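You operate a simulated robot arm through the tools that you are given. There is no shell and no other tool. Be economical: measure what you need, move in short steps, check, and stop when the job is done.

You run a simulated robot arm. Do the job below in one go: nothing can be reset, and whatever is moved stays where it is left.

## Task
The oak tub is full: run the rest of the pulp into the yellow tub.
Fine: oak tub aside on the plank top of the crusher stand, yellow tub on the ring under the chute, zinc chute down till it stops running, then up again.
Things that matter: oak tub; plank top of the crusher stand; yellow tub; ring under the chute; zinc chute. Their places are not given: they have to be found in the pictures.

It is judged by the outcome, as a careful person would: the job done as asked, and still so three seconds after it is handed in. It fails if anything else is knocked over, pushed out of place, dropped, spilled or broken.

## Robot
A 7-joint arm with a two-finger parallel gripper, fixed in place. Base frame: the origin is at the foot of the arm, x ahead of it, y to its left, z up; the work surface is at about z = 70. Lengths are in cm, angles in rad, forces in N, time in s.
With the tool pointing down near the work surface it reaches from about 28 to 68 cm from the base axis. Its first joint turns from -1.152 to 1.152 rad. Payload 1.57 kg.
Tool frame: the origin (TCP) lies between the finger pads and is the grasp point; the fingertips stand 3 cm ahead of it; z points along the fingers, y is the line along which they close. Largest opening 11 cm; finger width 2.4, thickness 1.2; the body of the gripper, 4.8 by 11.2 cm, starts 7.8 cm behind the TCP.
Orientation is that of the tool frame in the base frame, as a unit quaternion [w, x, y, z]. With the fingers straight down and closing along the base's y, the tool's x points along the base's -x, its y along +y and its z along -z.

## Interface
- The arm moves only by the tool arm_command. Its argument "deltas" is a list of rows, each a list of 7 numbers: the shift along the base's x, y, z in units of 20 mm (1.0 is 20 mm), then the turn, a rotation vector about the base's x, y, z in units of 4 degrees (1.0 is 4 degrees), then the closure, from 0 (fully open) to 1 (shut). In form: [[dx, dy, dz, ax, ay, az, gripper], ...]. A call has 1 to 20 rows; each row shifts and turns the commanded pose from where the row before left it. A call with a number of a shift or a turn outside -1 to 1 is refused whole. A row lasts 0.2 s, in which the tool goes at most 5 cm and 0.15 rad; a call with a longer step from one row to the next is refused whole, and so is a gripper value outside its range. A pose out of reach is approached as far as the arm can. The call stops where the force on the tool passes 90 N (or 10 N more than at its start, if that is more) or the arm is blocked; 0.2 s more then pass. Each finger travels about 10.8 cm/s and halts on what it meets, pressing with about 43 N; the grip force reading is that of the motor and also rises with nothing between the fingers. The clock runs only during rows and for 0.2 s after the last one: add rows that do not move to give the fingers time. It gives the time, the measured TCP pose, the force on the tool (base axes), the opening and the grip force at its end, in the units of the frame above (readings bear some noise).
- Cameras (640 x 400 px; columns grow to the right, rows downward): "scene" is fixed at [17.23, -40.97, 139.01]; the picture's right is [0.62, -0.78, 0.00], its down [-0.56, -0.44, -0.70] and it looks along [0.55, 0.44, -0.71] (base axes); focal length 325 px, centre (320, 200). "wrist" rides on the gripper at [-3.6, 0, -8] in the tool frame; the picture's right is [0.00, -1.00, 0.00], its down [0.97, 0.00, -0.24] and it looks along [0.24, 0.00, 0.97] (tool axes); focal length 218 px, centre (320, 200).
- capture(camera): a new picture of that camera. No time passes.
- pixel_to_xyz(camera, pixels): for up to 12 pixels [column, row] of the newest picture of that camera ("zoom" is the newest enlarged one), the place [x, y, z] in the base frame of the surface seen there, good to about 0.2 cm. No time passes.
- enlarge(camera, box): a new picture of the part [left, top, right, bottom] of that camera's present view, enlarged. No time passes.
- sign_off(): hands the job in; it is judged then, once.

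Go step by step. Measure first, check grasps and placings, and put right what went wrong. The budget is 80 turns and 38 pictures, counting those below and the enlarged ones. Unless the task says otherwise, let go and move clear before handing in, and close with one line.

The tools are called by a JSON object that holds its "name" and its "arguments". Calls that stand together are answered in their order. arm_command: Moves the arm, as the interface text tells. Its arguments: {"type":"object","properties":{"deltas":{"type":"array"}},"required":["deltas"]} The other tools are called the same way: capture (camera) takes a picture; pixel_to_xyz (camera, pixels) gives the place of the surface under pixels of a picture; enlarge (camera, box) takes an enlarged picture of a part of a camera's view; sign_off () hands the job in.

At the start:

```text
time: 0.0
ee_pos: [41.72, -5.81, 107.19]
tool_rot: [0.0, 0.0, 1.0, 0.001]
force: [0.8, 0.2, -0.6]
finger_gap: 10.98
gripper_force: 0.1
```

scene: 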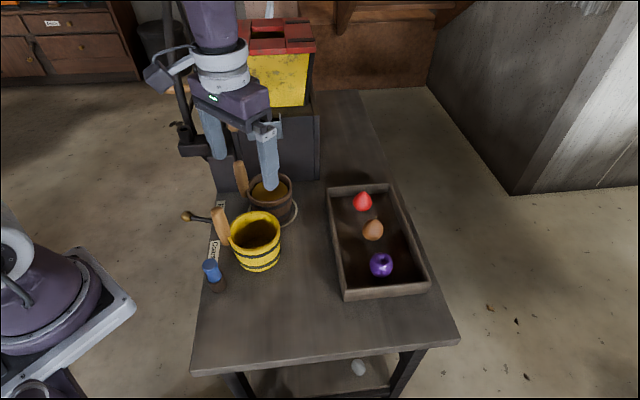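
wrist: 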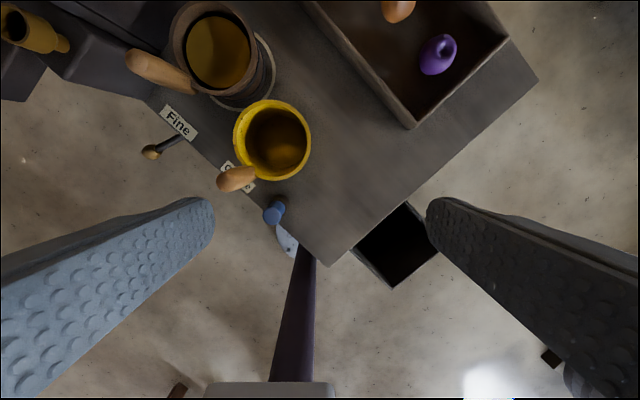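

The pictures show the oak tub near (270,195), the yellow tub near (256,240), and labels and levers at their left. I'll enlarge these parts to tell the chute, ring and stand apart.

{"name": "enlarge", "arguments": {"camera": "scene", "box": [170, 100, 330, 300]}}

{"name": "enlarge", "arguments": {"camera": "wrist", "box": [0, 0, 330, 220]}}

{"name": "enlarge", "arguments": {"camera": "scene", "box": [150, 0, 390, 190]}}

```text
2.00 times, centred on (250, 200) of scene
```

zoom: 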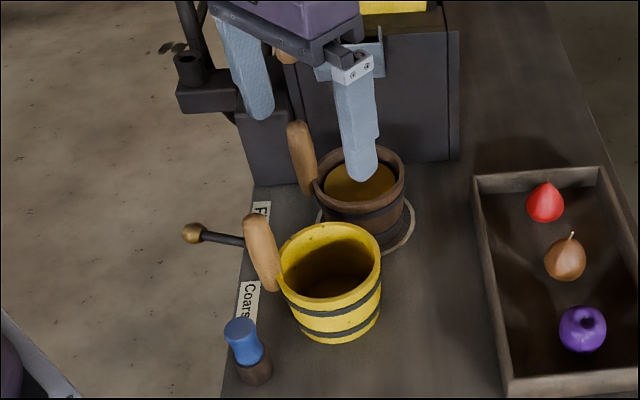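

```text
1.82 times, centred on (165, 110) of wrist
```

zoom: 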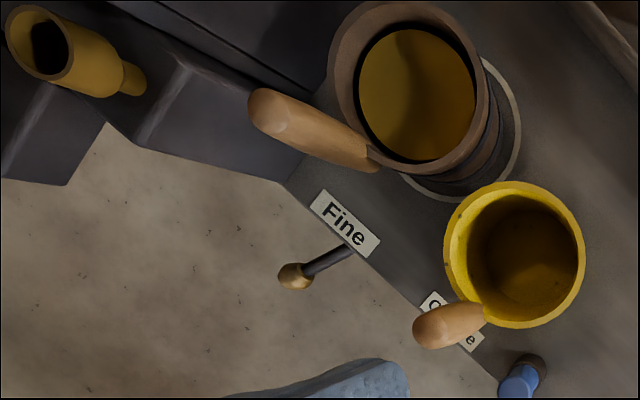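

```text
2.11 times, centred on (270, 95) of scene
```

zoom: 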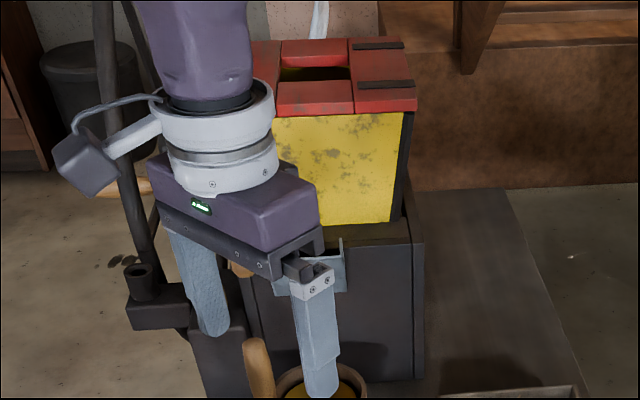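

The arm hides the chute. I'll measure what can be seen so far before moving.

{"name": "pixel_to_xyz", "arguments": {"camera": "scene", "pixels": [[256, 240], [240, 216], [280, 240], [262, 182], [288, 182], [222, 240], [185, 215], [211, 266], [300, 140], [290, 80], [305, 25], [292, 215]]}}

{"name": "pixel_to_xyz", "arguments": {"camera": "wrist", "pixels": [[215, 45], [180, 32], [255, 40], [150, 68], [262, 85], [272, 140], [236, 130], [310, 140], [225, 180], [150, 152], [175, 122], [25, 30]]}}

```text
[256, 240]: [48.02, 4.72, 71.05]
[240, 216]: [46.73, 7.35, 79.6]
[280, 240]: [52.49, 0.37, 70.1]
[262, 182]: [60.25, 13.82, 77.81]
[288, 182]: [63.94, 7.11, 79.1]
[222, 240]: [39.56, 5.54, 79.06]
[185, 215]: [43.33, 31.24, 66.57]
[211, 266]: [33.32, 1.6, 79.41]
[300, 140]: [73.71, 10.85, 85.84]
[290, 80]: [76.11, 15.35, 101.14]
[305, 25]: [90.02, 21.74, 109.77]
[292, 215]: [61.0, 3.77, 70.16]
```

```text
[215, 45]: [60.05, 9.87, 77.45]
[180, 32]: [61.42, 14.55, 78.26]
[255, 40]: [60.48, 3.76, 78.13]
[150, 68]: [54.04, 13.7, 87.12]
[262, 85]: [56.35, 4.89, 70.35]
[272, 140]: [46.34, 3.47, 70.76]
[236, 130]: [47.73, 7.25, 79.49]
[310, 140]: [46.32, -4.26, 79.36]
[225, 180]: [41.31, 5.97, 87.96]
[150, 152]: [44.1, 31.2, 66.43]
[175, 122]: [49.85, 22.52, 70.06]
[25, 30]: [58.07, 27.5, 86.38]
```

The tubs' rims stand at about z 79.4, centred near (61,9) and (46,3). I'll swing the arm to the left at the present height so the chute can be seen.

{"name": "arm_command", "arguments": {"deltas": [[-0.3, 1, 0, 0, 0, 0, 0], [-0.3, 1, 0, 0, 0, 0, 0], [-0.3, 1, 0, 0, 0, 0, 0], [-0.3, 1, 0, 0, 0, 0, 0], [-0.3, 1, 0, 0, 0, 0, 0], [-0.3, 1, 0, 0, 0, 0, 0], [-0.3, 1, 0, 0, 0, 0, 0], [-0.3, 1, 0, 0, 0, 0, 0], [-0.3, 1, 0, 0, 0, 0, 0], [-0.3, 1, 0, 0, 0, 0, 0], [-0.3, 1, 0, 0, 0, 0, 0], [-0.3, 1, 0, 0, 0, 0, 0], [-0.3, 1, 0, 0, 0, 0, 0], [-0.3, 1, 0, 0, 0, 0, 0], [0, 0, 0, 0, 0, 0, 0]]}}

{"name": "capture", "arguments": {"camera": "scene"}}

{"name": "enlarge", "arguments": {"camera": "scene", "box": [170, 10, 350, 260]}}

```text
time: 3.2
ee_pos: [33.44, 22.18, 107.1]
tool_rot: [0.001, 0.001, 1.0, -0.001]
force: [0.4, -1.2, 0.5]
finger_gap: 10.98
gripper_force: 0.1
```

```text
32 pictures are left
```

scene: 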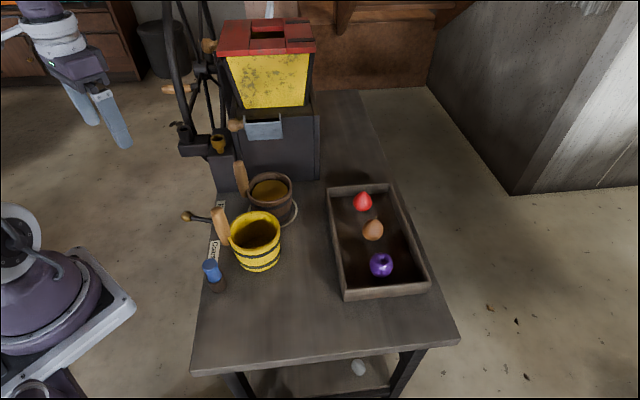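

```text
1.60 times, centred on (260, 135) of scene
```

zoom: 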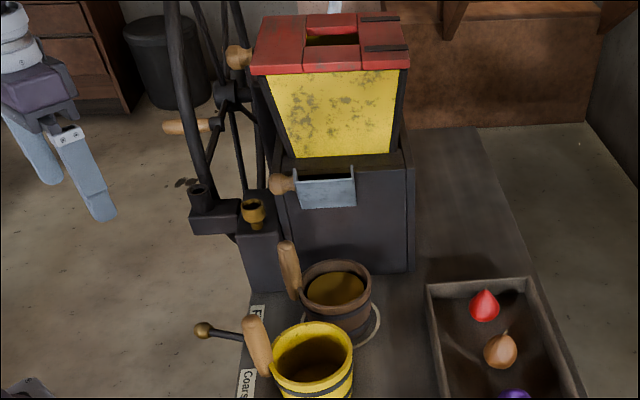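

The chute shows as a grey flap near (265,130) with a wooden grip at (235,125). I'll measure it, the stand and the ring.

{"name": "pixel_to_xyz", "arguments": {"camera": "zoom", "pixels": [[325, 190], [298, 183], [353, 170], [355, 205], [300, 206], [283, 184], [275, 184], [325, 176], [340, 160], [410, 160], [325, 230], [253, 210]]}}

{"name": "enlarge", "arguments": {"camera": "scene", "box": [215, 95, 325, 165]}}

{"name": "pixel_to_xyz", "arguments": {"camera": "scene", "pixels": [[297, 213], [280, 226], [237, 165], [245, 190], [250, 185], [218, 210], [228, 244], [230, 243], [330, 190], [330, 295], [345, 300], [205, 280]]}}

```text
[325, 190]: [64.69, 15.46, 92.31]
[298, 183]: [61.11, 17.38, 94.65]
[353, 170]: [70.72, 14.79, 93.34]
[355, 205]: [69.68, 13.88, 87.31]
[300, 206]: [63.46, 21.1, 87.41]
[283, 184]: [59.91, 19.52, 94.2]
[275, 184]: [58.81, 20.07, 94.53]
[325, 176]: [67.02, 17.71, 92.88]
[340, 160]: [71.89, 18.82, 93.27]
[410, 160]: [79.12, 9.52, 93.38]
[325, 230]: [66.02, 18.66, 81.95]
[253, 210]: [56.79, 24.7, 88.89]
```

```text
5.71 times, centred on (270, 130) of scene
```

zoom: 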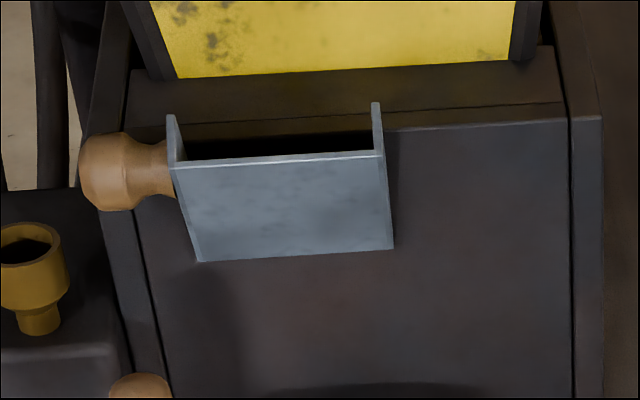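

```text
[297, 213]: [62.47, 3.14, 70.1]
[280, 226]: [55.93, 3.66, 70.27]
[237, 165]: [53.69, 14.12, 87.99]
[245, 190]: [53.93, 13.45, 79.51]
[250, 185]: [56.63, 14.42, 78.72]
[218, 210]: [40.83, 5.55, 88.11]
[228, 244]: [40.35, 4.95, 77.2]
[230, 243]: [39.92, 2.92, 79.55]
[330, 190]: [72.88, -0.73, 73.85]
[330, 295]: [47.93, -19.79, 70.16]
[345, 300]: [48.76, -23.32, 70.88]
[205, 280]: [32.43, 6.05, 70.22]
```

The chute's floor hangs on an edge at z≈87.3 and slants up and outward to about z 93.5, with the grip at about (59,20,94.4). I'll now look straight down on both tubs with the wrist camera to size them.

{"name": "arm_command", "arguments": {"deltas": [[1, -0.9, 0.1, 0, 0, 0, 0], [1, -0.9, 0.1, 0, 0, 0, 0], [1, -0.9, 0.1, 0, 0, 0, 0], [1, -0.9, 0.1, 0, 0, 0, 0], [1, -0.9, 0.1, 0, 0, 0, 0], [1, -0.9, 0.1, 0, 0, 0, 0], [1, -0.9, 0.1, 0, 0, 0, 0], [1, -0.9, 0.1, 0, 0, 0, 0], [1, -0.9, 0.1, 0, 0, 0, 0], [1, 0, 0.1, 0, 0, 0, 0], [1, 0, 0, 0, 0, 0, 0], [0, 0, 0, 0, 0, 0, 0]]}}

{"name": "capture", "arguments": {"camera": "wrist"}}

```text
time: 5.8
ee_pos: [55.34, 5.85, 109.11]
tool_rot: [0.0, 0.0, 1.0, 0.0]
force: [1.1, -0.7, 0.1]
finger_gap: 10.98
gripper_force: 0.0
```

```text
29 pictures are left
```

wrist: 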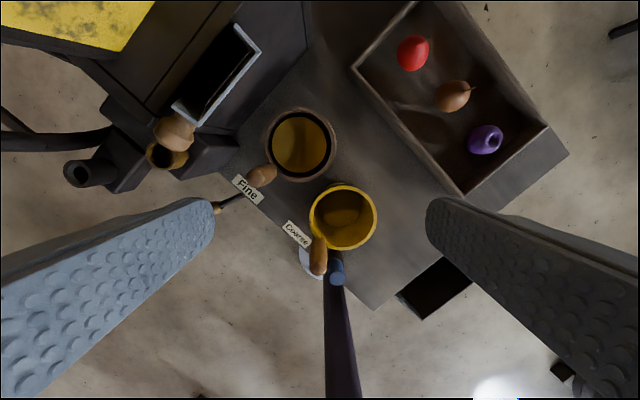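

The lever rests beside the "Fine" label, so I'll leave it. I'll enlarge the tubs and chute for accurate rim points.

{"name": "enlarge", "arguments": {"camera": "wrist", "box": [230, 90, 400, 290]}}

{"name": "pixel_to_xyz", "arguments": {"camera": "wrist", "pixels": [[261, 51], [226, 24], [199, 126], [173, 106], [215, 75], [172, 130], [160, 130], [186, 145], [275, 175], [252, 178], [318, 272], [318, 240]]}}

```text
2.00 times, centred on (315, 190) of wrist
```

zoom: 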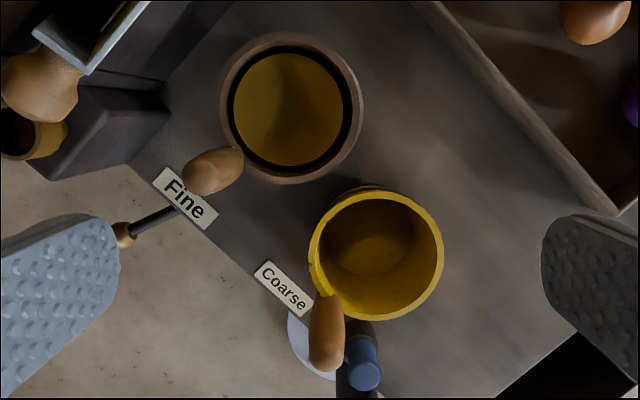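

```text
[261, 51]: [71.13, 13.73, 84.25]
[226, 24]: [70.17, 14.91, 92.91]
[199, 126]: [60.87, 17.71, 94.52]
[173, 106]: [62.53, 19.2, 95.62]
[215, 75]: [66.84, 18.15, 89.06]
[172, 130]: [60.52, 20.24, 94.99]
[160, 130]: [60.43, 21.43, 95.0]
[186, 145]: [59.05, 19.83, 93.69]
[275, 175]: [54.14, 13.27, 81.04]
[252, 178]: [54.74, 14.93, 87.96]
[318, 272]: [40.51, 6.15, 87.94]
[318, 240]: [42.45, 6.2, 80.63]
```

{"name": "pixel_to_xyz", "arguments": {"camera": "zoom", "pixels": [[291, 37], [291, 180], [224, 108], [358, 108], [375, 192], [375, 316], [313, 255], [440, 255], [213, 170], [190, 172], [327, 330], [363, 372]]}}

```text
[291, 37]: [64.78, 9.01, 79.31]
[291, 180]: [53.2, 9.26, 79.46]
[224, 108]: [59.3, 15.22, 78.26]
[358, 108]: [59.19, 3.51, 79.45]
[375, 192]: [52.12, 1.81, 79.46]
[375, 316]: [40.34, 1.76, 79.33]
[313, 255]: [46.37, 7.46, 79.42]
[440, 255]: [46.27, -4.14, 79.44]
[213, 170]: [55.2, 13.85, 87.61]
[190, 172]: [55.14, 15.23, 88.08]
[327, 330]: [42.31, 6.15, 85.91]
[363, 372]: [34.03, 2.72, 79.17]
```

Both tubs are about 11.8 cm across at the rim, centres (59.1,9.2) and (46.3,1.7), wider than the gripper opens, so I'll lift them by their upright handles (tops near (54.9,14.4,88) and (41,6.2,88)). I'll look at how far the wrist camera sticks out from the gripper, and measure free table space.

{"name": "enlarge", "arguments": {"camera": "scene", "box": [180, 0, 420, 150]}}

{"name": "capture", "arguments": {"camera": "scene"}}

{"name": "pixel_to_xyz", "arguments": {"camera": "scene", "pixels": [[290, 290], [300, 310], [300, 350], [240, 365], [330, 240], [200, 360], [215, 290], [212, 262], [310, 270], [340, 298], [207, 272], [440, 335]]}}

```text
2.67 times, centred on (300, 75) of scene
```

zoom: 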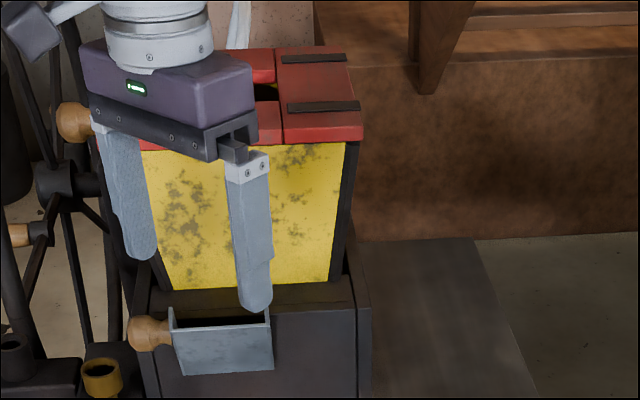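

```text
26 pictures are left
```

scene: 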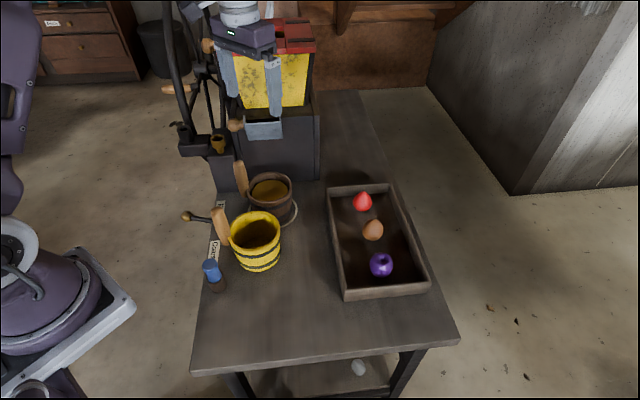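

```text
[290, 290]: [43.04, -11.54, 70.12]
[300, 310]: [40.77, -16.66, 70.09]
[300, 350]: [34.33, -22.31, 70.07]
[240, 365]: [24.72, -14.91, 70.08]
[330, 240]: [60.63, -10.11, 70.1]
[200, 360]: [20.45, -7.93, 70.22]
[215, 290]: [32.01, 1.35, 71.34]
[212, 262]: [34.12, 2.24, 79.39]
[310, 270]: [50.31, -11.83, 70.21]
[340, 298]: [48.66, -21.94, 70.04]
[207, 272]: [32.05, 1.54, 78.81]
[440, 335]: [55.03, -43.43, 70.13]
```

The collar box sits high on the far side from the chute, so a turn of +40.5° puts the closing line along the tub handles' radius, parallel to the crusher front. I'll turn and move over the oak handle, staying high.

{"name": "arm_command", "arguments": {"deltas": [[0, 0.4, -0.2, 0, 0, 1, 0], [0, 0.4, -0.2, 0, 0, 1, 0], [0, 0.4, -0.2, 0, 0, 1, 0], [0, 0.4, -0.2, 0, 0, 1, 0], [0, 0.4, -0.2, 0, 0, 1, 0], [0, 0.4, -0.2, 0, 0, 1, 0], [-0.1, 0.4, -0.2, 0, 0, 1, 0], [-0.1, 0.4, -0.2, 0, 0, 1, 0], [-0.1, 0.4, -0.2, 0, 0, 1, 0], [0, 0.4, -0.2, 0, 0, 1, 0], [0, 0.25, 0, 0, 0, 0.125, 0], [0, 0, 0, 0, 0, 0, 0]]}}

{"name": "capture", "arguments": {"camera": "wrist"}}

```text
time: 8.4
ee_pos: [54.83, 14.4, 105.09]
tool_rot: [0.0, -0.346, 0.938, 0.0]
force: [0.2, 0.4, 0.3]
finger_gap: 11.01
gripper_force: 0.1
```

```text
25 pictures are left
```

wrist: 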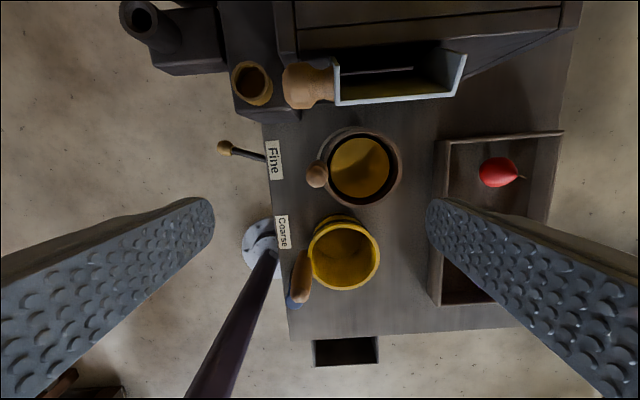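

The view is now square with the crusher; the oak handle's tip is at (316,176), radially left of its tub. I'll measure it closely.

{"name": "enlarge", "arguments": {"camera": "wrist", "box": [260, 40, 480, 310]}}

{"name": "pixel_to_xyz", "arguments": {"camera": "wrist", "pixels": [[308, 176], [324, 178], [316, 184], [316, 169], [316, 176], [322, 160], [300, 296], [300, 258], [290, 83], [325, 85], [340, 100], [450, 96]]}}

```text
1.48 times, centred on (370, 175) of wrist
```

zoom: 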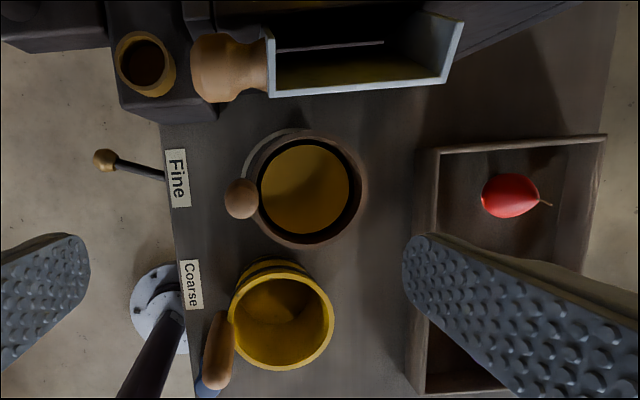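

```text
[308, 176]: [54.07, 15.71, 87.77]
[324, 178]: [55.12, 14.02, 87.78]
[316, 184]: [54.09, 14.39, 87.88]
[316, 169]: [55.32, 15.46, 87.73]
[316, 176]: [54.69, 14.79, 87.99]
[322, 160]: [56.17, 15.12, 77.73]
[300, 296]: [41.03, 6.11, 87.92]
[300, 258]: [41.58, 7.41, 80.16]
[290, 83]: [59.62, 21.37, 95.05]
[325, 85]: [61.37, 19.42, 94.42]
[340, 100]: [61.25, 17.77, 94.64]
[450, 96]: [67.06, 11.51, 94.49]
```

The oak handle's top is at (54.65,14.85,88), about 2 cm thick. I'll come down around it with tips ending near z 81, above the rim and pulp.

{"name": "arm_command", "arguments": {"deltas": [[-0.03, 0.1, -1, 0, 0, 0, 0], [0, 0, -1, 0, 0, 0, 0], [0, 0, -1, 0, 0, 0, 0], [0, 0, -1, 0, 0, 0, 0.2], [0, 0, -1, 0, 0, 0, 0.3], [0, 0, -1, 0, 0, 0, 0.3], [0, 0, -1, 0, 0, 0, 0.3], [0, 0, -1, 0, 0, 0, 0.3], [0, 0, -1, 0, 0, 0, 0.3], [0, 0, -0.8, 0, 0, 0, 0.3], [0, 0, -0.6, 0, 0, 0, 0.3], [0, 0, 0, 0, 0, 0, 0.3], [0, 0, 0, 0, 0, 0, 0.3]]}}

{"name": "capture", "arguments": {"camera": "wrist"}}

```text
time: 11.2
ee_pos: [54.68, 14.68, 84.23]
tool_rot: [0.0, -0.345, 0.938, 0.001]
force: [-0.9, 0.4, -0.5]
finger_gap: 7.7
gripper_force: 0.0
```

```text
23 pictures are left
```

wrist: 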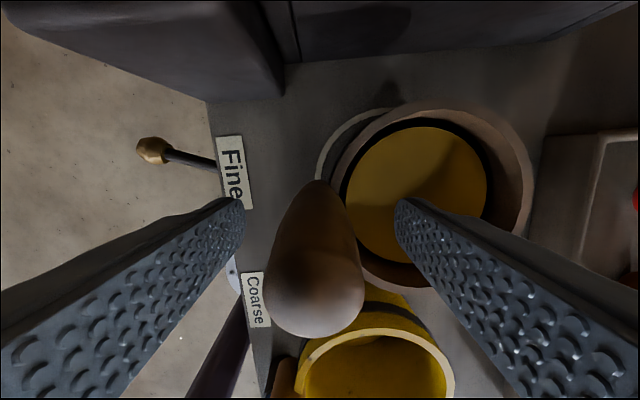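

The handle runs between the pads, from (322,190) to (315,300), centred. I'll close on it.

{"name": "arm_command", "arguments": {"deltas": [[0, 0, 0, 0, 0, 0, 0.6], [0, 0, 0, 0, 0, 0, 0.8], [0, 0, 0, 0, 0, 0, 1], [0, 0, 0, 0, 0, 0, 1], [0, 0, 0, 0, 0, 0, 1]]}}

```text
time: 12.4
ee_pos: [54.85, 14.58, 84.3]
tool_rot: [0.0, -0.347, 0.938, -0.001]
force: [-0.3, 1.5, 0.1]
finger_gap: 3.05
gripper_force: 39.3
```

The grip holds at 3.05 cm with 39 N. I'll lift slowly by about 2.5 cm and check the tilt.

{"name": "arm_command", "arguments": {"deltas": [[0, 0, 0.15, 0, 0, 0, 1], [0, 0, 0.2, 0, 0, 0, 1], [0, 0, 0.3, 0, 0, 0, 1], [0, 0, 0.3, 0, 0, 0, 1], [0, 0, 0.3, 0, 0, 0, 1], [0, 0, 0, 0, 0, 0, 1], [0, 0, 0, 0, 0, 0, 1]]}}

{"name": "enlarge", "arguments": {"camera": "scene", "box": [170, 100, 330, 300]}}

{"name": "capture", "arguments": {"camera": "wrist"}}

```text
time: 14.0
ee_pos: [54.63, 14.77, 86.75]
tool_rot: [0.001, -0.346, 0.938, 0.0]
force: [0.1, -0.1, -4.1]
finger_gap: 3.01
gripper_force: 39.4
```

```text
2.00 times, centred on (250, 200) of scene
```

zoom: 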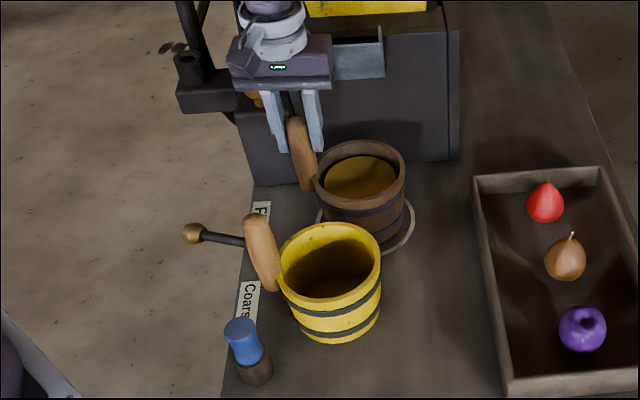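

```text
21 pictures are left
```

wrist: 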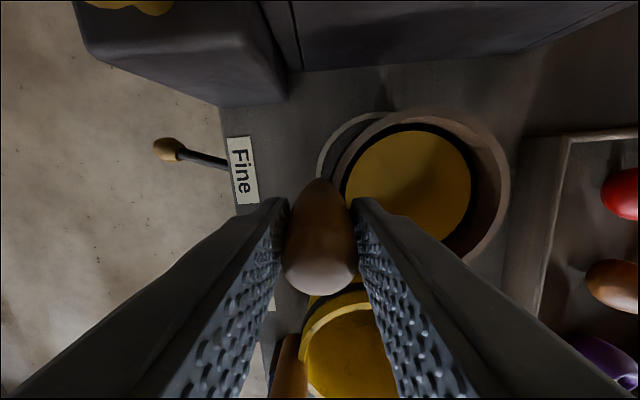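

The handle's tip looks smaller between the pads than before, so the grip may have slid. I'll measure the oak rim's height.

{"name": "pixel_to_xyz", "arguments": {"camera": "wrist", "pixels": [[320, 275], [500, 160], [420, 113], [410, 170], [350, 140]]}}

{"name": "pixel_to_xyz", "arguments": {"camera": "scene", "pixels": [[270, 172], [292, 186], [272, 200], [270, 185], [236, 163]]}}

```text
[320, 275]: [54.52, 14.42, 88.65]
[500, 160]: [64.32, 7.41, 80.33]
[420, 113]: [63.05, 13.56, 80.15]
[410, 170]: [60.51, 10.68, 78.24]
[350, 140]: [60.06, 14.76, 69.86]
```

```text
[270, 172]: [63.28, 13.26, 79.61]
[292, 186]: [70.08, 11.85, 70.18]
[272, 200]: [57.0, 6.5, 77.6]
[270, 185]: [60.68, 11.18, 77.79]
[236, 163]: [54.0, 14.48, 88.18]
```

The tub is up evenly by about 0.8 cm, while the gripper rose 2.5. I'll wait a second to see whether it goes on sliding.

{"name": "arm_command", "arguments": {"deltas": [[0, 0, 0, 0, 0, 0, 1], [0, 0, 0, 0, 0, 0, 1], [0, 0, 0, 0, 0, 0, 1], [0, 0, 0, 0, 0, 0, 1], [0, 0, 0, 0, 0, 0, 1]]}}

{"name": "capture", "arguments": {"camera": "wrist"}}

{"name": "pixel_to_xyz", "arguments": {"camera": "wrist", "pixels": [[320, 275], [500, 160], [420, 113], [410, 170], [350, 140], [347, 150], [375, 118]]}}

```text
time: 15.2
ee_pos: [54.71, 14.55, 86.83]
tool_rot: [0.0, -0.346, 0.938, 0.0]
force: [-0.3, -1.0, -4.8]
finger_gap: 3.02
gripper_force: 38.8
```

```text
20 pictures are left
```

wrist: 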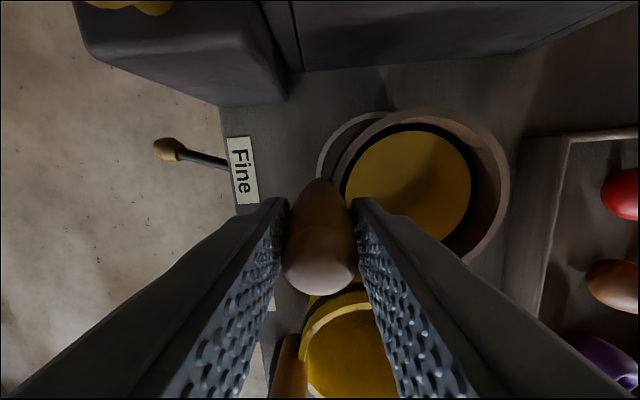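

```text
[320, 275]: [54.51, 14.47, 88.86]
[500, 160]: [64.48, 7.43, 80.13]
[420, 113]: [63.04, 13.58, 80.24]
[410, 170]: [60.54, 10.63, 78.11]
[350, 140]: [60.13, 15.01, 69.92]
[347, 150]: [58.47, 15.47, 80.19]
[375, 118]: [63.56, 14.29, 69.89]
```

Nothing has moved since. I'll lift 1.2 cm more, gently, and see whether the tub follows.

{"name": "arm_command", "arguments": {"deltas": [[0, 0, 0.1, 0, 0, 0, 1], [0, 0, 0.1, 0, 0, 0, 1], [0, 0, 0.1, 0, 0, 0, 1], [0, 0, 0.1, 0, 0, 0, 1], [0, 0, 0.1, 0, 0, 0, 1], [0, 0, 0.1, 0, 0, 0, 1], [0, 0, 0, 0, 0, 0, 1]]}}

{"name": "capture", "arguments": {"camera": "wrist"}}

{"name": "pixel_to_xyz", "arguments": {"camera": "wrist", "pixels": [[320, 275], [500, 160], [420, 117], [410, 170], [350, 140], [347, 150], [375, 118]]}}

```text
time: 16.8
ee_pos: [54.8, 14.58, 88.01]
tool_rot: [0.0, -0.346, 0.938, 0.0]
force: [-0.3, -0.5, -4.1]
finger_gap: 2.97
gripper_force: 39.5
```

```text
19 pictures are left
```

wrist: 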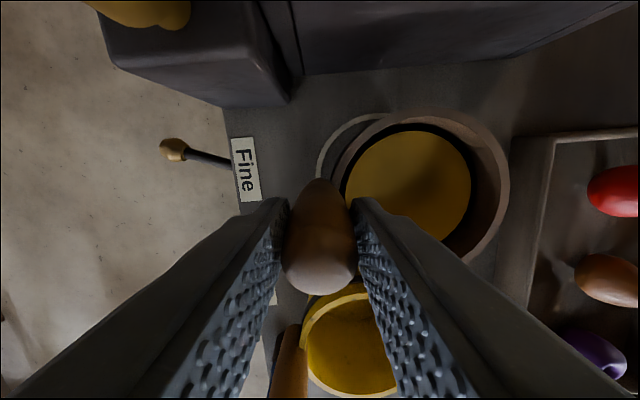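

```text
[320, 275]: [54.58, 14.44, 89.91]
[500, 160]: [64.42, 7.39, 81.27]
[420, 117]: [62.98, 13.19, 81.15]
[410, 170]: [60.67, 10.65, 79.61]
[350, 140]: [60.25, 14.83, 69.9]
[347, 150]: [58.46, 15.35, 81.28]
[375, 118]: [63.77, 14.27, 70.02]
```

The tub now follows fully (rim z 81.2, weight about 4.5 N) and stays level. I'll slide it out from under the chute, away from the yellow tub, then raise it.

{"name": "arm_command", "arguments": {"deltas": [[0, -0.25, 0.05, 0, 0, 0, 1], [0, -0.5, 0.05, 0, 0, 0, 1], [0, -0.5, 0.05, 0, 0, 0, 1], [0, -0.5, 0.05, 0, 0, 0, 1], [0, -0.5, 0.05, 0, 0, 0, 1], [0, -0.5, 0.1, 0, 0, 0, 1], [0, -0.4, 0.3, 0, 0, 0, 1], [0, -0.3, 0.5, 0, 0, 0, 1], [0, -0.25, 0.55, 0, 0, 0, 1], [0, -0.25, 0.55, 0, 0, 0, 1], [0, -0.25, 0.55, 0, 0, 0, 1], [0, -0.25, 0.55, 0, 0, 0, 1], [0, -0.25, 0.55, 0, 0, 0, 1], [0, -0.25, 0.55, 0, 0, 0, 1], [0, -0.25, 0.55, 0, 0, 0, 1], [0, -0.2, 0.5, 0, 0, 0, 1], [0, -0.1, 0.3, 0, 0, 0, 1], [0, 0, 0, 0, 0, 0, 1]]}}

{"name": "capture", "arguments": {"camera": "scene"}}

```text
time: 20.6
ee_pos: [54.76, 3.56, 99.68]
tool_rot: [0.0, -0.347, 0.938, 0.0]
force: [0.3, 0.3, -4.7]
finger_gap: 3.04
gripper_force: 39.4
```

```text
18 pictures are left
```

scene: 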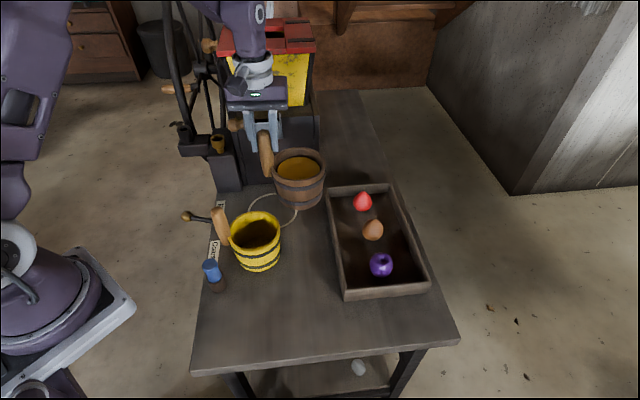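

The oak tub hangs level at (298,178) and the empty ring shows at (272,208). I'll carry the tub to the free planks at about (40,-14), and measure the ring meanwhile.

{"name": "pixel_to_xyz", "arguments": {"camera": "scene", "pixels": [[248, 206], [262, 195], [297, 213], [281, 226], [290, 222], [272, 210], [280, 205]]}}

{"name": "arm_command", "arguments": {"deltas": [[-0.25, -0.16, 0, 0, 0, 0, 1], [-0.51, -0.32, 0, 0, 0, 0, 1], [-0.51, -0.32, 0, 0, 0, 0, 1], [-0.51, -0.32, 0, 0, 0, 0, 1], [-0.51, -0.32, 0, 0, 0, 0, 1], [-0.51, -0.32, 0, 0, 0, 0, 1], [-0.51, -0.32, 0, 0, 0, 0, 1], [-0.51, -0.32, 0, 0, 0, 0, 1], [-0.51, -0.32, 0, 0, 0, 0, 1], [-0.51, -0.32, 0, 0, 0, 0, 1], [-0.51, -0.32, 0, 0, 0, 0, 1], [-0.51, -0.32, 0, 0, 0, 0, 1], [-0.51, -0.32, 0, 0, 0, 0, 1], [-0.51, -0.32, 0, 0, 0, 0, 1], [-0.51, -0.32, 0, 0, 0, 0, 1], [-0.51, -0.32, 0, 0, 0, 0, 1], [-0.51, -0.32, 0, 0, 0, 0, 1], [-0.51, -0.32, 0, 0, 0, 0, 1], [-0.51, -0.32, 0, 0, 0, 0, 1], [-0.25, -0.16, 0, 0, 0, 0, 1]]}}

{"name": "arm_command", "arguments": {"deltas": [[0, 0, -0.2, 0, 0, 0, 1], [0, 0, -0.5, 0, 0, 0, 1], [0, 0, -0.5, 0, 0, 0, 1], [0, 0, -0.5, 0, 0, 0, 1], [0, 0, -0.5, 0, 0, 0, 1], [0, 0, -0.5, 0, 0, 0, 1], [0, 0, -0.5, 0, 0, 0, 1], [0, 0, -0.5, 0, 0, 0, 1], [0, 0, -0.5, 0, 0, 0, 1], [0, 0, -0.5, 0, 0, 0, 1], [0, 0, -0.5, 0, 0, 0, 1], [0, 0, -0.4, 0, 0, 0, 1], [0, 0, -0.2, 0, 0, 0, 1], [0, 0, 0, 0, 0, 0, 1]]}}

{"name": "capture", "arguments": {"camera": "scene"}}

```text
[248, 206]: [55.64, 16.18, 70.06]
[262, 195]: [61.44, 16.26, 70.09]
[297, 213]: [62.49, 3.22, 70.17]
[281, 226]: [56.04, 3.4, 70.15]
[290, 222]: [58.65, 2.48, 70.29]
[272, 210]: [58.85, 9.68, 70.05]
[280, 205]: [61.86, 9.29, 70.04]
```

```text
time: 24.8
ee_pos: [35.27, -8.47, 99.54]
tool_rot: [0.0, -0.346, 0.938, -0.001]
force: [-0.6, -0.4, -4.5]
finger_gap: 2.99
gripper_force: 39.8
```

```text
time: 27.8
ee_pos: [35.35, -8.51, 88.03]
tool_rot: [0.001, -0.346, 0.938, 0.0]
force: [0.1, -0.3, -4.2]
finger_gap: 3.0
gripper_force: 39.8
```

```text
17 pictures are left
```

scene: 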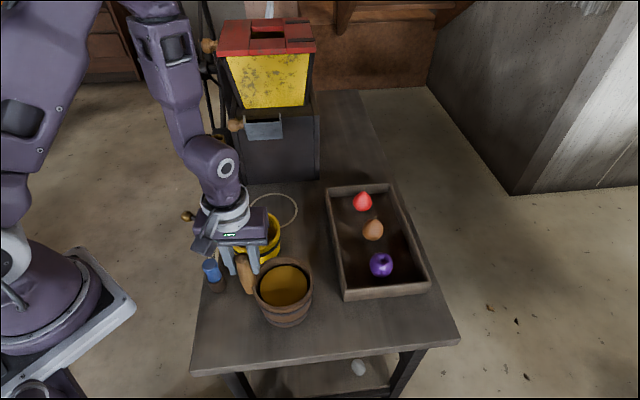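

The tub hangs at about (284,290), clear of everything. I'll lower the last 1.8 cm slowly till it stands.

{"name": "arm_command", "arguments": {"deltas": [[0, 0, -0.2, 0, 0, 0, 1], [0, 0, -0.2, 0, 0, 0, 1], [0, 0, -0.15, 0, 0, 0, 1], [0, 0, -0.1, 0, 0, 0, 1], [0, 0, -0.1, 0, 0, 0, 1], [0, 0, -0.1, 0, 0, 0, 1], [0, 0, -0.04, 0, 0, 0, 1], [0, 0, 0, 0, 0, 0, 1]]}}

```text
time: 29.6
ee_pos: [35.42, -8.55, 86.24]
tool_rot: [0.001, -0.346, 0.938, 0.0]
force: [0.4, -0.6, -3.8]
finger_gap: 3.02
gripper_force: 38.9
```

Still hanging (-3.8 N). I'll lower in millimetre steps.

{"name": "arm_command", "arguments": {"deltas": [[0, 0, -0.05, 0, 0, 0, 1], [0, 0, -0.05, 0, 0, 0, 1], [0, 0, 0, 0, 0, 0, 1]]}}

{"name": "enlarge", "arguments": {"camera": "scene", "box": [200, 220, 340, 340]}}

{"name": "pixel_to_xyz", "arguments": {"camera": "scene", "pixels": [[284, 263], [310, 278], [284, 306], [258, 285]]}}

```text
time: 30.4
ee_pos: [35.38, -8.57, 86.1]
tool_rot: [0.001, -0.346, 0.938, 0.0]
force: [-4.7, 5.3, 30.3]
finger_gap: 3.04
gripper_force: 39.5
```

```text
3.33 times, centred on (270, 280) of scene
```

zoom: 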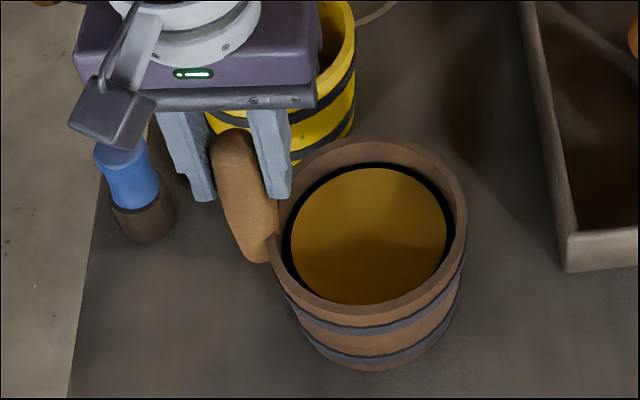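

```text
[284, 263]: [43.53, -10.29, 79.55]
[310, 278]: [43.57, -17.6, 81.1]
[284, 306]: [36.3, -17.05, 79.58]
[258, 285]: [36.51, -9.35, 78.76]
```

It now stands on the planks (upward force 30 N). I'll open, rise clear, and move over the yellow handle.

{"name": "arm_command", "arguments": {"deltas": [[0, 0, 0.05, 0, 0, 0, 0.8], [0, 0, 0, 0, 0, 0, 0.6], [0, 0, 0, 0, 0, 0, 0.45], [0, 0, 0, 0, 0, 0, 0.45], [0, 0, 0.5, 0, 0, 0, 0.45], [0, 0, 0.8, 0, 0, 0, 0.45], [0, 0, 1, 0, 0, 0, 0.45], [0, 0, 1, 0, 0, 0, 0.45], [0, 0, 1, 0, 0, 0, 0.45], [0, 0, 1, 0, 0, 0, 0.45], [0.3, 0.8, 1, 0, 0, 0, 0.3], [0.35, 0.9, 0, 0, 0, 0, 0.3], [0.35, 0.9, 0, 0, 0, 0, 0.3], [0.35, 0.9, 0, 0, 0, 0, 0.3], [0.35, 0.9, 0, 0, 0, 0, 0.3], [0.35, 0.9, 0, 0, 0, 0, 0.3], [0.35, 0.9, 0, 0, 0, 0, 0.3], [0.35, 0.9, 0, 0, 0, 0, 0.3], [0.15, 0.5, 0, 0, 0, 0, 0.3], [0, 0, 0, 0, 0, 0, 0.3]]}}

{"name": "capture", "arguments": {"camera": "wrist"}}

{"name": "capture", "arguments": {"camera": "scene"}}

```text
time: 34.6
ee_pos: [41.18, 6.66, 98.75]
tool_rot: [0.0, -0.346, 0.938, 0.001]
force: [-0.6, 0.0, 0.1]
finger_gap: 7.73
gripper_force: 0.1
```

```text
15 pictures are left
```

wrist: 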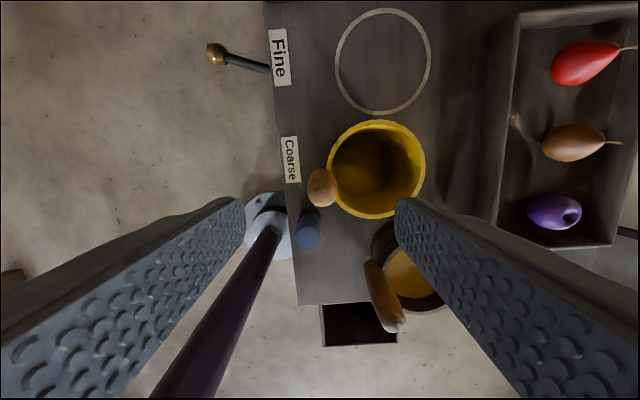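

```text
14 pictures are left
```

scene: 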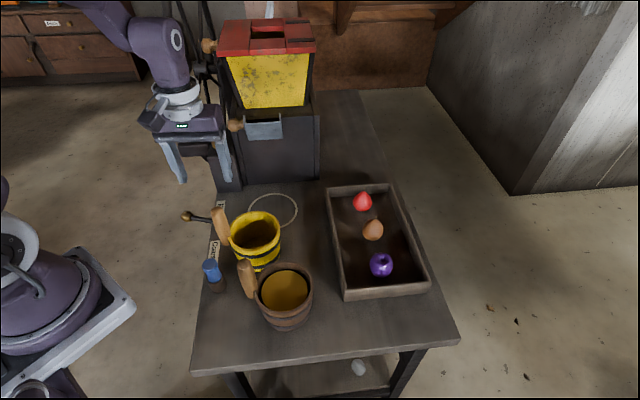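

The oak tub stands upright with its handle free. I'll measure the yellow handle and the ring from this view.

{"name": "pixel_to_xyz", "arguments": {"camera": "wrist", "pixels": [[321, 188], [310, 190], [333, 186], [321, 200], [321, 174], [377, 122], [377, 216], [422, 165], [338, 60], [428, 60], [383, 12], [383, 111]]}}

```text
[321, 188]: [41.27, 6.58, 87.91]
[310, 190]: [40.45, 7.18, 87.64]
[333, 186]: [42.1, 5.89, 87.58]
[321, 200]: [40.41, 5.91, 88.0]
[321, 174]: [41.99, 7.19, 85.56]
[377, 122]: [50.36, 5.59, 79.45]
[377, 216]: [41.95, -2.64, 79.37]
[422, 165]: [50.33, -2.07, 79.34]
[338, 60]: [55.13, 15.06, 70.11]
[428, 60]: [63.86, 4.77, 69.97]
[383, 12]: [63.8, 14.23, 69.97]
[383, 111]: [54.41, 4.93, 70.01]
```

The yellow handle's top is at (41.2,6.55,88), right under the tool; ring centre is (59.2,9.6). I'll descend and close.

{"name": "arm_command", "arguments": {"deltas": [[0, 0, -0.8, 0, 0, 0, 0.3], [0, 0, -1, 0, 0, 0, 0.3], [0, 0, -1, 0, 0, 0, 0.3], [0, 0, -1, 0, 0, 0, 0.3], [0, 0, -1, 0, 0, 0, 0.3], [0, 0, -1, 0, 0, 0, 0.3], [0, 0, -0.8, 0, 0, 0, 0.3], [0, 0, -0.3, 0, 0, 0, 0.3], [0, 0, 0, 0, 0, 0, 0.3], [0, 0, 0, 0, 0, 0, 0.6], [0, 0, 0, 0, 0, 0, 0.8], [0, 0, 0, 0, 0, 0, 1], [0, 0, 0, 0, 0, 0, 1], [0, 0, 0, 0, 0, 0, 1], [0, 0, 0.1, 0, 0, 0, 1], [0, 0, 0.15, 0, 0, 0, 1], [0, 0, 0.15, 0, 0, 0, 1], [0, 0, 0.2, 0, 0, 0, 1], [0, 0, 0.2, 0, 0, 0, 1], [0, 0, 0, 0, 0, 0, 1]]}}

{"name": "capture", "arguments": {"camera": "wrist"}}

```text
time: 38.8
ee_pos: [41.17, 6.71, 86.44]
tool_rot: [0.0, -0.347, 0.938, -0.001]
force: [-1.8, -0.2, -3.7]
finger_gap: 2.99
gripper_force: 38.9
```

```text
13 pictures are left
```

wrist: 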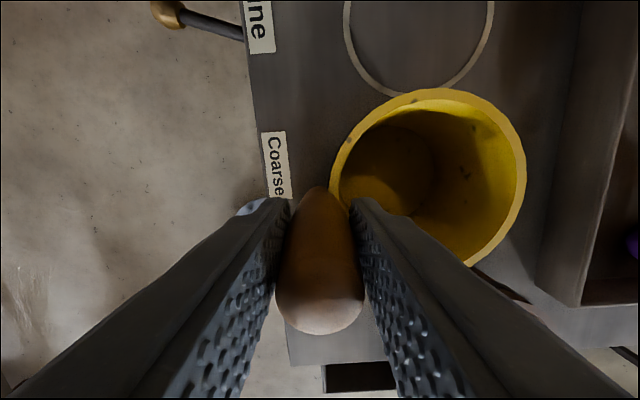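

The yellow tub is held and level. I'll raise it 4 cm, then carry it to the ring while turning it 44° so that its handle will stand clear of the chute's swing.

{"name": "arm_command", "arguments": {"deltas": [[0, 0, 0.4, 0, 0, 0, 1], [0, 0, 0.5, 0, 0, 0, 1], [0, 0, 0.5, 0, 0, 0, 1], [0, 0, 0.4, 0, 0, 0, 1], [0.25, 0.05, 0.2, 0, 0, 0.5, 1], [0.45, 0.1, 0, 0, 0, 1, 1], [0.45, 0.13, 0, 0, 0, 1, 1], [0.45, 0.13, 0, 0, 0, 1, 1], [0.45, 0.13, 0, 0, 0, 1, 1], [0.45, 0.13, 0, 0, 0, 1, 1], [0.45, 0.13, 0, 0, 0, 1, 1], [0.45, 0.13, 0, 0, 0, 1, 1], [0.45, 0.13, 0, 0, 0, 1, 1], [0.45, 0.13, 0, 0, 0, 1, 1], [0.45, 0.13, 0, 0, 0, 1, 1], [0.45, 0.13, 0, 0, 0, 1, 1], [0.3, 0.13, 0, 0, 0, 0.5, 1], [0, 0, 0, 0, 0, 0, 1], [0, 0, 0, 0, 0, 0, 1]]}}

{"name": "capture", "arguments": {"camera": "wrist"}}

{"name": "capture", "arguments": {"camera": "scene"}}

```text
time: 42.8
ee_pos: [52.26, 9.83, 90.42]
tool_rot: [0.0, -0.698, 0.717, 0.0]
force: [2.2, -1.4, -5.5]
finger_gap: 2.87
gripper_force: 38.4
```

```text
12 pictures are left
```

wrist: 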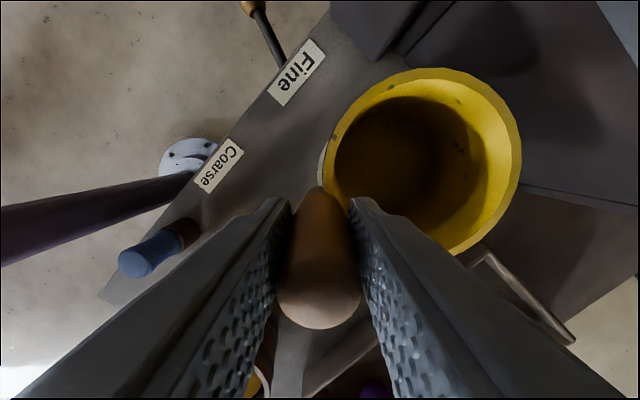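

```text
11 pictures are left
```

scene: 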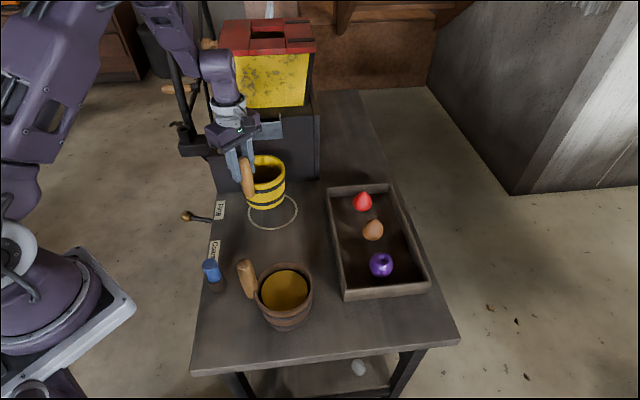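

The yellow tub is over the ring at (267,180), level. I'll measure its rim to centre it before setting it down.

{"name": "pixel_to_xyz", "arguments": {"camera": "wrist", "pixels": [[327, 160], [519, 145], [427, 71], [452, 252], [360, 95], [510, 195], [320, 165]]}}

{"name": "pixel_to_xyz", "arguments": {"camera": "scene", "pixels": [[249, 206], [297, 210], [272, 229], [290, 225], [255, 224]]}}

```text
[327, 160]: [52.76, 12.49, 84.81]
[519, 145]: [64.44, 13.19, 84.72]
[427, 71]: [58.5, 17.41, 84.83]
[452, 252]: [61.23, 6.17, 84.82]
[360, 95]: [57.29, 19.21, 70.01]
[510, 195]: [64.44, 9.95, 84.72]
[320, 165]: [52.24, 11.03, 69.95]
```

```text
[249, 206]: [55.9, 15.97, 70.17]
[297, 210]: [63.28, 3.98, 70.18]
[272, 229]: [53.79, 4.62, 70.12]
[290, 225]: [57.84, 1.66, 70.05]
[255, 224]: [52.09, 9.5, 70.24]
```

The tub's centre is at (58.8,11.5), the ring's at (59.2,9.5). I'll shift by (+0.4,-2.0) and lower.

{"name": "arm_command", "arguments": {"deltas": [[0.05, -0.25, 0, 0, 0, 0, 1], [0.05, -0.25, 0, 0, 0, 0, 1], [0.05, -0.25, 0, 0, 0, 0, 1], [0.05, -0.25, 0, 0, 0, 0, 1], [0, 0, -0.3, 0, 0, 0, 1], [0, 0, -0.4, 0, 0, 0, 1], [0, 0, -0.4, 0, 0, 0, 1], [0, 0, -0.4, 0, 0, 0, 1], [0, 0, -0.4, 0, 0, 0, 1], [0, 0, -0.3, 0, 0, 0, 1], [0, 0, -0.2, 0, 0, 0, 1], [0, 0, -0.1, 0, 0, 0, 1], [0, 0, 0, 0, 0, 0, 1]]}}

{"name": "arm_command", "arguments": {"deltas": [[0, 0, -0.05, 0, 0, 0, 1], [0, 0, -0.05, 0, 0, 0, 1], [0, 0, 0, 0, 0, 0, 1]]}}

```text
time: 45.6
ee_pos: [52.34, 7.92, 85.62]
tool_rot: [0.0, -0.698, 0.716, 0.001]
force: [-0.4, -0.5, -4.3]
finger_gap: 2.84
gripper_force: 38.3
```

```text
time: 46.4
ee_pos: [52.56, 7.79, 85.22]
tool_rot: [0.0, -0.698, 0.716, 0.0]
force: [0.7, 0.0, -3.2]
finger_gap: 2.82
gripper_force: 38.8
```

{"name": "arm_command", "arguments": {"deltas": [[0, 0, -0.05, 0, 0, 0, 1], [0, 0, -0.05, 0, 0, 0, 1], [0, 0, 0, 0, 0, 0, 1]]}}

{"name": "capture", "arguments": {"camera": "wrist"}}

{"name": "pixel_to_xyz", "arguments": {"camera": "wrist", "pixels": [[327, 160], [519, 145], [427, 71], [452, 252], [510, 195]]}}

```text
time: 47.2
ee_pos: [52.62, 7.72, 85.27]
tool_rot: [0.0, -0.697, 0.717, 0.0]
force: [-5.1, -3.4, 19.0]
finger_gap: 2.85
gripper_force: 38.7
```

```text
10 pictures are left
```

wrist: 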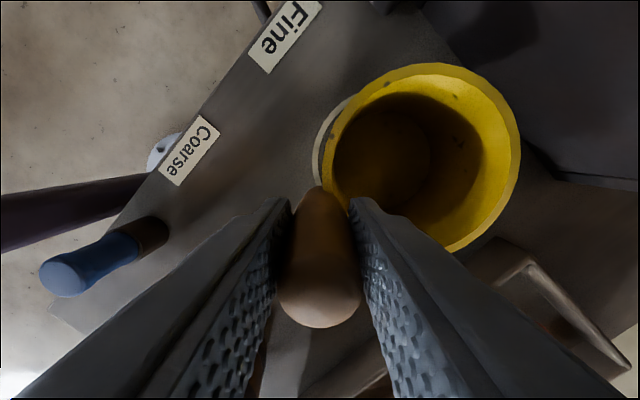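

```text
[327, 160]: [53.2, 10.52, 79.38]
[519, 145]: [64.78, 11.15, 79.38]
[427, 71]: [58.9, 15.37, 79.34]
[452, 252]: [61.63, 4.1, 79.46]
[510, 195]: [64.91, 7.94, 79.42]
```

The yellow tub stands level (rim z 79.4) and centred on the ring at (59.2,9.5). I'll let go, rise, and turn back square with the crusher to look at the chute grip.

{"name": "arm_command", "arguments": {"deltas": [[0, 0, 0.03, 0, 0, 0, 0.8], [0, 0, 0, 0, 0, 0, 0.6], [0, 0, 0, 0, 0, 0, 0.5], [0, 0, 0, 0, 0, 0, 0.5], [0, 0, 0.5, 0, 0, 0, 0.5], [0, 0, 1, 0, 0, 0, 0.5], [0, 0, 1, 0, 0, 0, 0.5], [0, 0, 1, 0, 0, 0, 0.6], [0, 0, 1, 0, 0, 0, 0.8], [0, 0, 1, 0, 0, 0, 1], [0, 0, 1, 0, 0, -1, 1], [0, 0, 1, 0, 0, -1, 1], [0, 0, 1, 0, 0, -1, 1], [0, 0, 1, 0, 0, -1, 1], [0, 0, 0.5, 0, 0, -1, 1], [0, 0, 0, 0, 0, -1, 1], [0, 0, 0, 0, 0, -1, 1], [0, 0, 0, 0, 0, -1, 1], [0, 0, 0, 0, 0, -1, 1], [0, 0, 0, 0, 0, -1, 1]]}}

{"name": "arm_command", "arguments": {"deltas": [[0.2, 0.8, 0, 0, 0, -1, 1], [0.2, 0.8, 0, 0, 0, -1, 1], [0.2, 0.8, 0, 0, 0, 0, 1], [0.2, 0.8, 0, 0, 0, 0, 1], [0.2, 0.8, 0, 0, 0, 0, 1], [0, 0, 0, 0, 0, 0, 1]]}}

{"name": "capture", "arguments": {"camera": "wrist"}}

{"name": "pixel_to_xyz", "arguments": {"camera": "scene", "pixels": [[275, 52], [218, 51], [208, 45]]}}

```text
time: 51.4
ee_pos: [52.64, 7.81, 105.3]
tool_rot: [0.0, -0.41, 0.912, 0.0]
force: [0.0, 0.2, 0.6]
finger_gap: 0.0
gripper_force: 21.2
```

```text
time: 52.8
ee_pos: [54.56, 15.77, 105.14]
tool_rot: [0.001, -0.347, 0.938, 0.0]
force: [-0.1, 0.2, 0.0]
finger_gap: 0.02
gripper_force: 21.0
```

```text
9 pictures are left
```

wrist: 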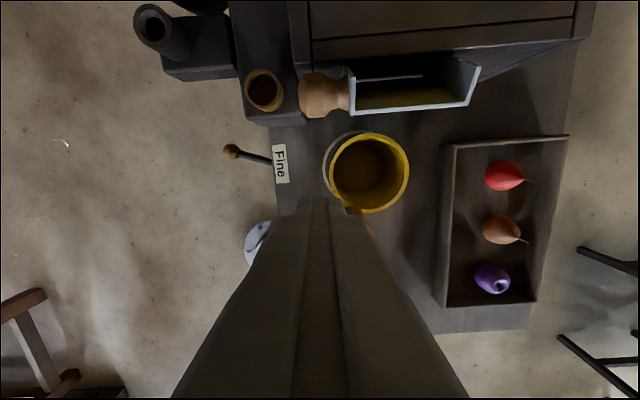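

```text
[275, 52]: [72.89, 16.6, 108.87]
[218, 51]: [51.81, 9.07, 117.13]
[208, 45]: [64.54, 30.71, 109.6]
```

The chute's wooden grip is at (324,95) in the wrist view, beside the chute wall at (349,90). I'll measure it.

{"name": "pixel_to_xyz", "arguments": {"camera": "wrist", "pixels": [[315, 75], [315, 95], [315, 115], [303, 95], [340, 92], [340, 80], [340, 105], [352, 110], [470, 105], [400, 103], [352, 75], [478, 70]]}}

```text
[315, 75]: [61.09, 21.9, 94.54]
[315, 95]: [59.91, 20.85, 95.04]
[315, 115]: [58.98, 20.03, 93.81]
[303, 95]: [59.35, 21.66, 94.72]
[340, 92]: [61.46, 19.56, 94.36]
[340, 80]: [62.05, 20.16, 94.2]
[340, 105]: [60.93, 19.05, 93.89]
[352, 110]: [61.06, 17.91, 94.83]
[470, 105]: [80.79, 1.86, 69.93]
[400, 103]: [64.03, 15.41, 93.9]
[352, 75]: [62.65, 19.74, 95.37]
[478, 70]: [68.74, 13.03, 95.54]
```

The grip's centre is about (60,20.95,93.6), radius 1.45. Before coming over it I'll check the flywheel beside it for clearance.

{"name": "pixel_to_xyz", "arguments": {"camera": "scene", "pixels": [[172, 62], [180, 95], [190, 125], [205, 20], [200, 70], [180, 90], [203, 150], [222, 150], [183, 125], [175, 88]]}}

```text
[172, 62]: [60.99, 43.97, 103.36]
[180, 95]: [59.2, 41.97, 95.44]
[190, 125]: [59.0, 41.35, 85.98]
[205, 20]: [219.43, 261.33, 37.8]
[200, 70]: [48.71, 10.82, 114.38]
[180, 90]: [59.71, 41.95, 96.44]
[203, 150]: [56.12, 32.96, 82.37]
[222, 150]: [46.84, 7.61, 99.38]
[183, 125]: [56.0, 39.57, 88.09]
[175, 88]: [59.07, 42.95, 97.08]
```

The flywheel is at y≈42, far off. I'll come over the grip with closed fingers and press it down along its arc in small steps.

{"name": "arm_command", "arguments": {"deltas": [[0.7, 0.65, 0, 0, 0, 0, 1], [0.7, 0.65, 0, 0, 0, 0, 1], [0.7, 0.65, 0, 0, 0, 0, 1], [0.57, 0.62, 0, 0, 0, 0, 1], [0, 0, -1, 0, 0, 0, 1], [0, 0, -1, 0, 0, 0, 1], [0, 0, -1, 0, 0, 0, 1], [0, 0, -0.2, 0, 0, 0, 1], [0, 0, 0, 0, 0, 0, 1]]}}

{"name": "arm_command", "arguments": {"deltas": [[0, 0, -0.3, 0, 0, 0, 1], [-0.1, -0.09, -0.2, 0, 0, 0, 1], [-0.25, -0.21, -0.2, 0, 0, 0, 1], [-0.25, -0.21, -0.25, 0, 0, 0, 1], [-0.2, -0.18, -0.3, 0, 0, 0, 1], [-0.2, -0.18, -0.35, 0, 0, 0, 1], [0, 0, 0, 0, 0, 0, 1]]}}

{"name": "capture", "arguments": {"camera": "scene"}}

```text
time: 54.8
ee_pos: [59.87, 20.86, 98.77]
tool_rot: [-0.001, -0.347, 0.938, 0.0]
force: [-0.7, 0.2, -0.2]
finger_gap: 0.0
gripper_force: 21.6
```

```text
time: 56.4
ee_pos: [57.92, 19.18, 95.43]
tool_rot: [-0.001, -0.347, 0.938, -0.001]
force: [-0.1, -0.1, 0.0]
finger_gap: 0.0
gripper_force: 21.2
```

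```text
8 pictures are left
```

scene: 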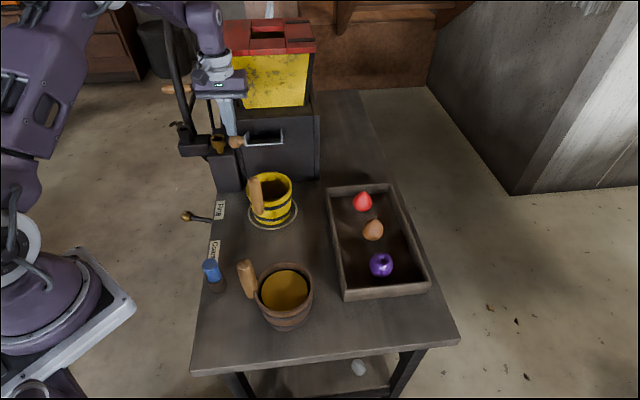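

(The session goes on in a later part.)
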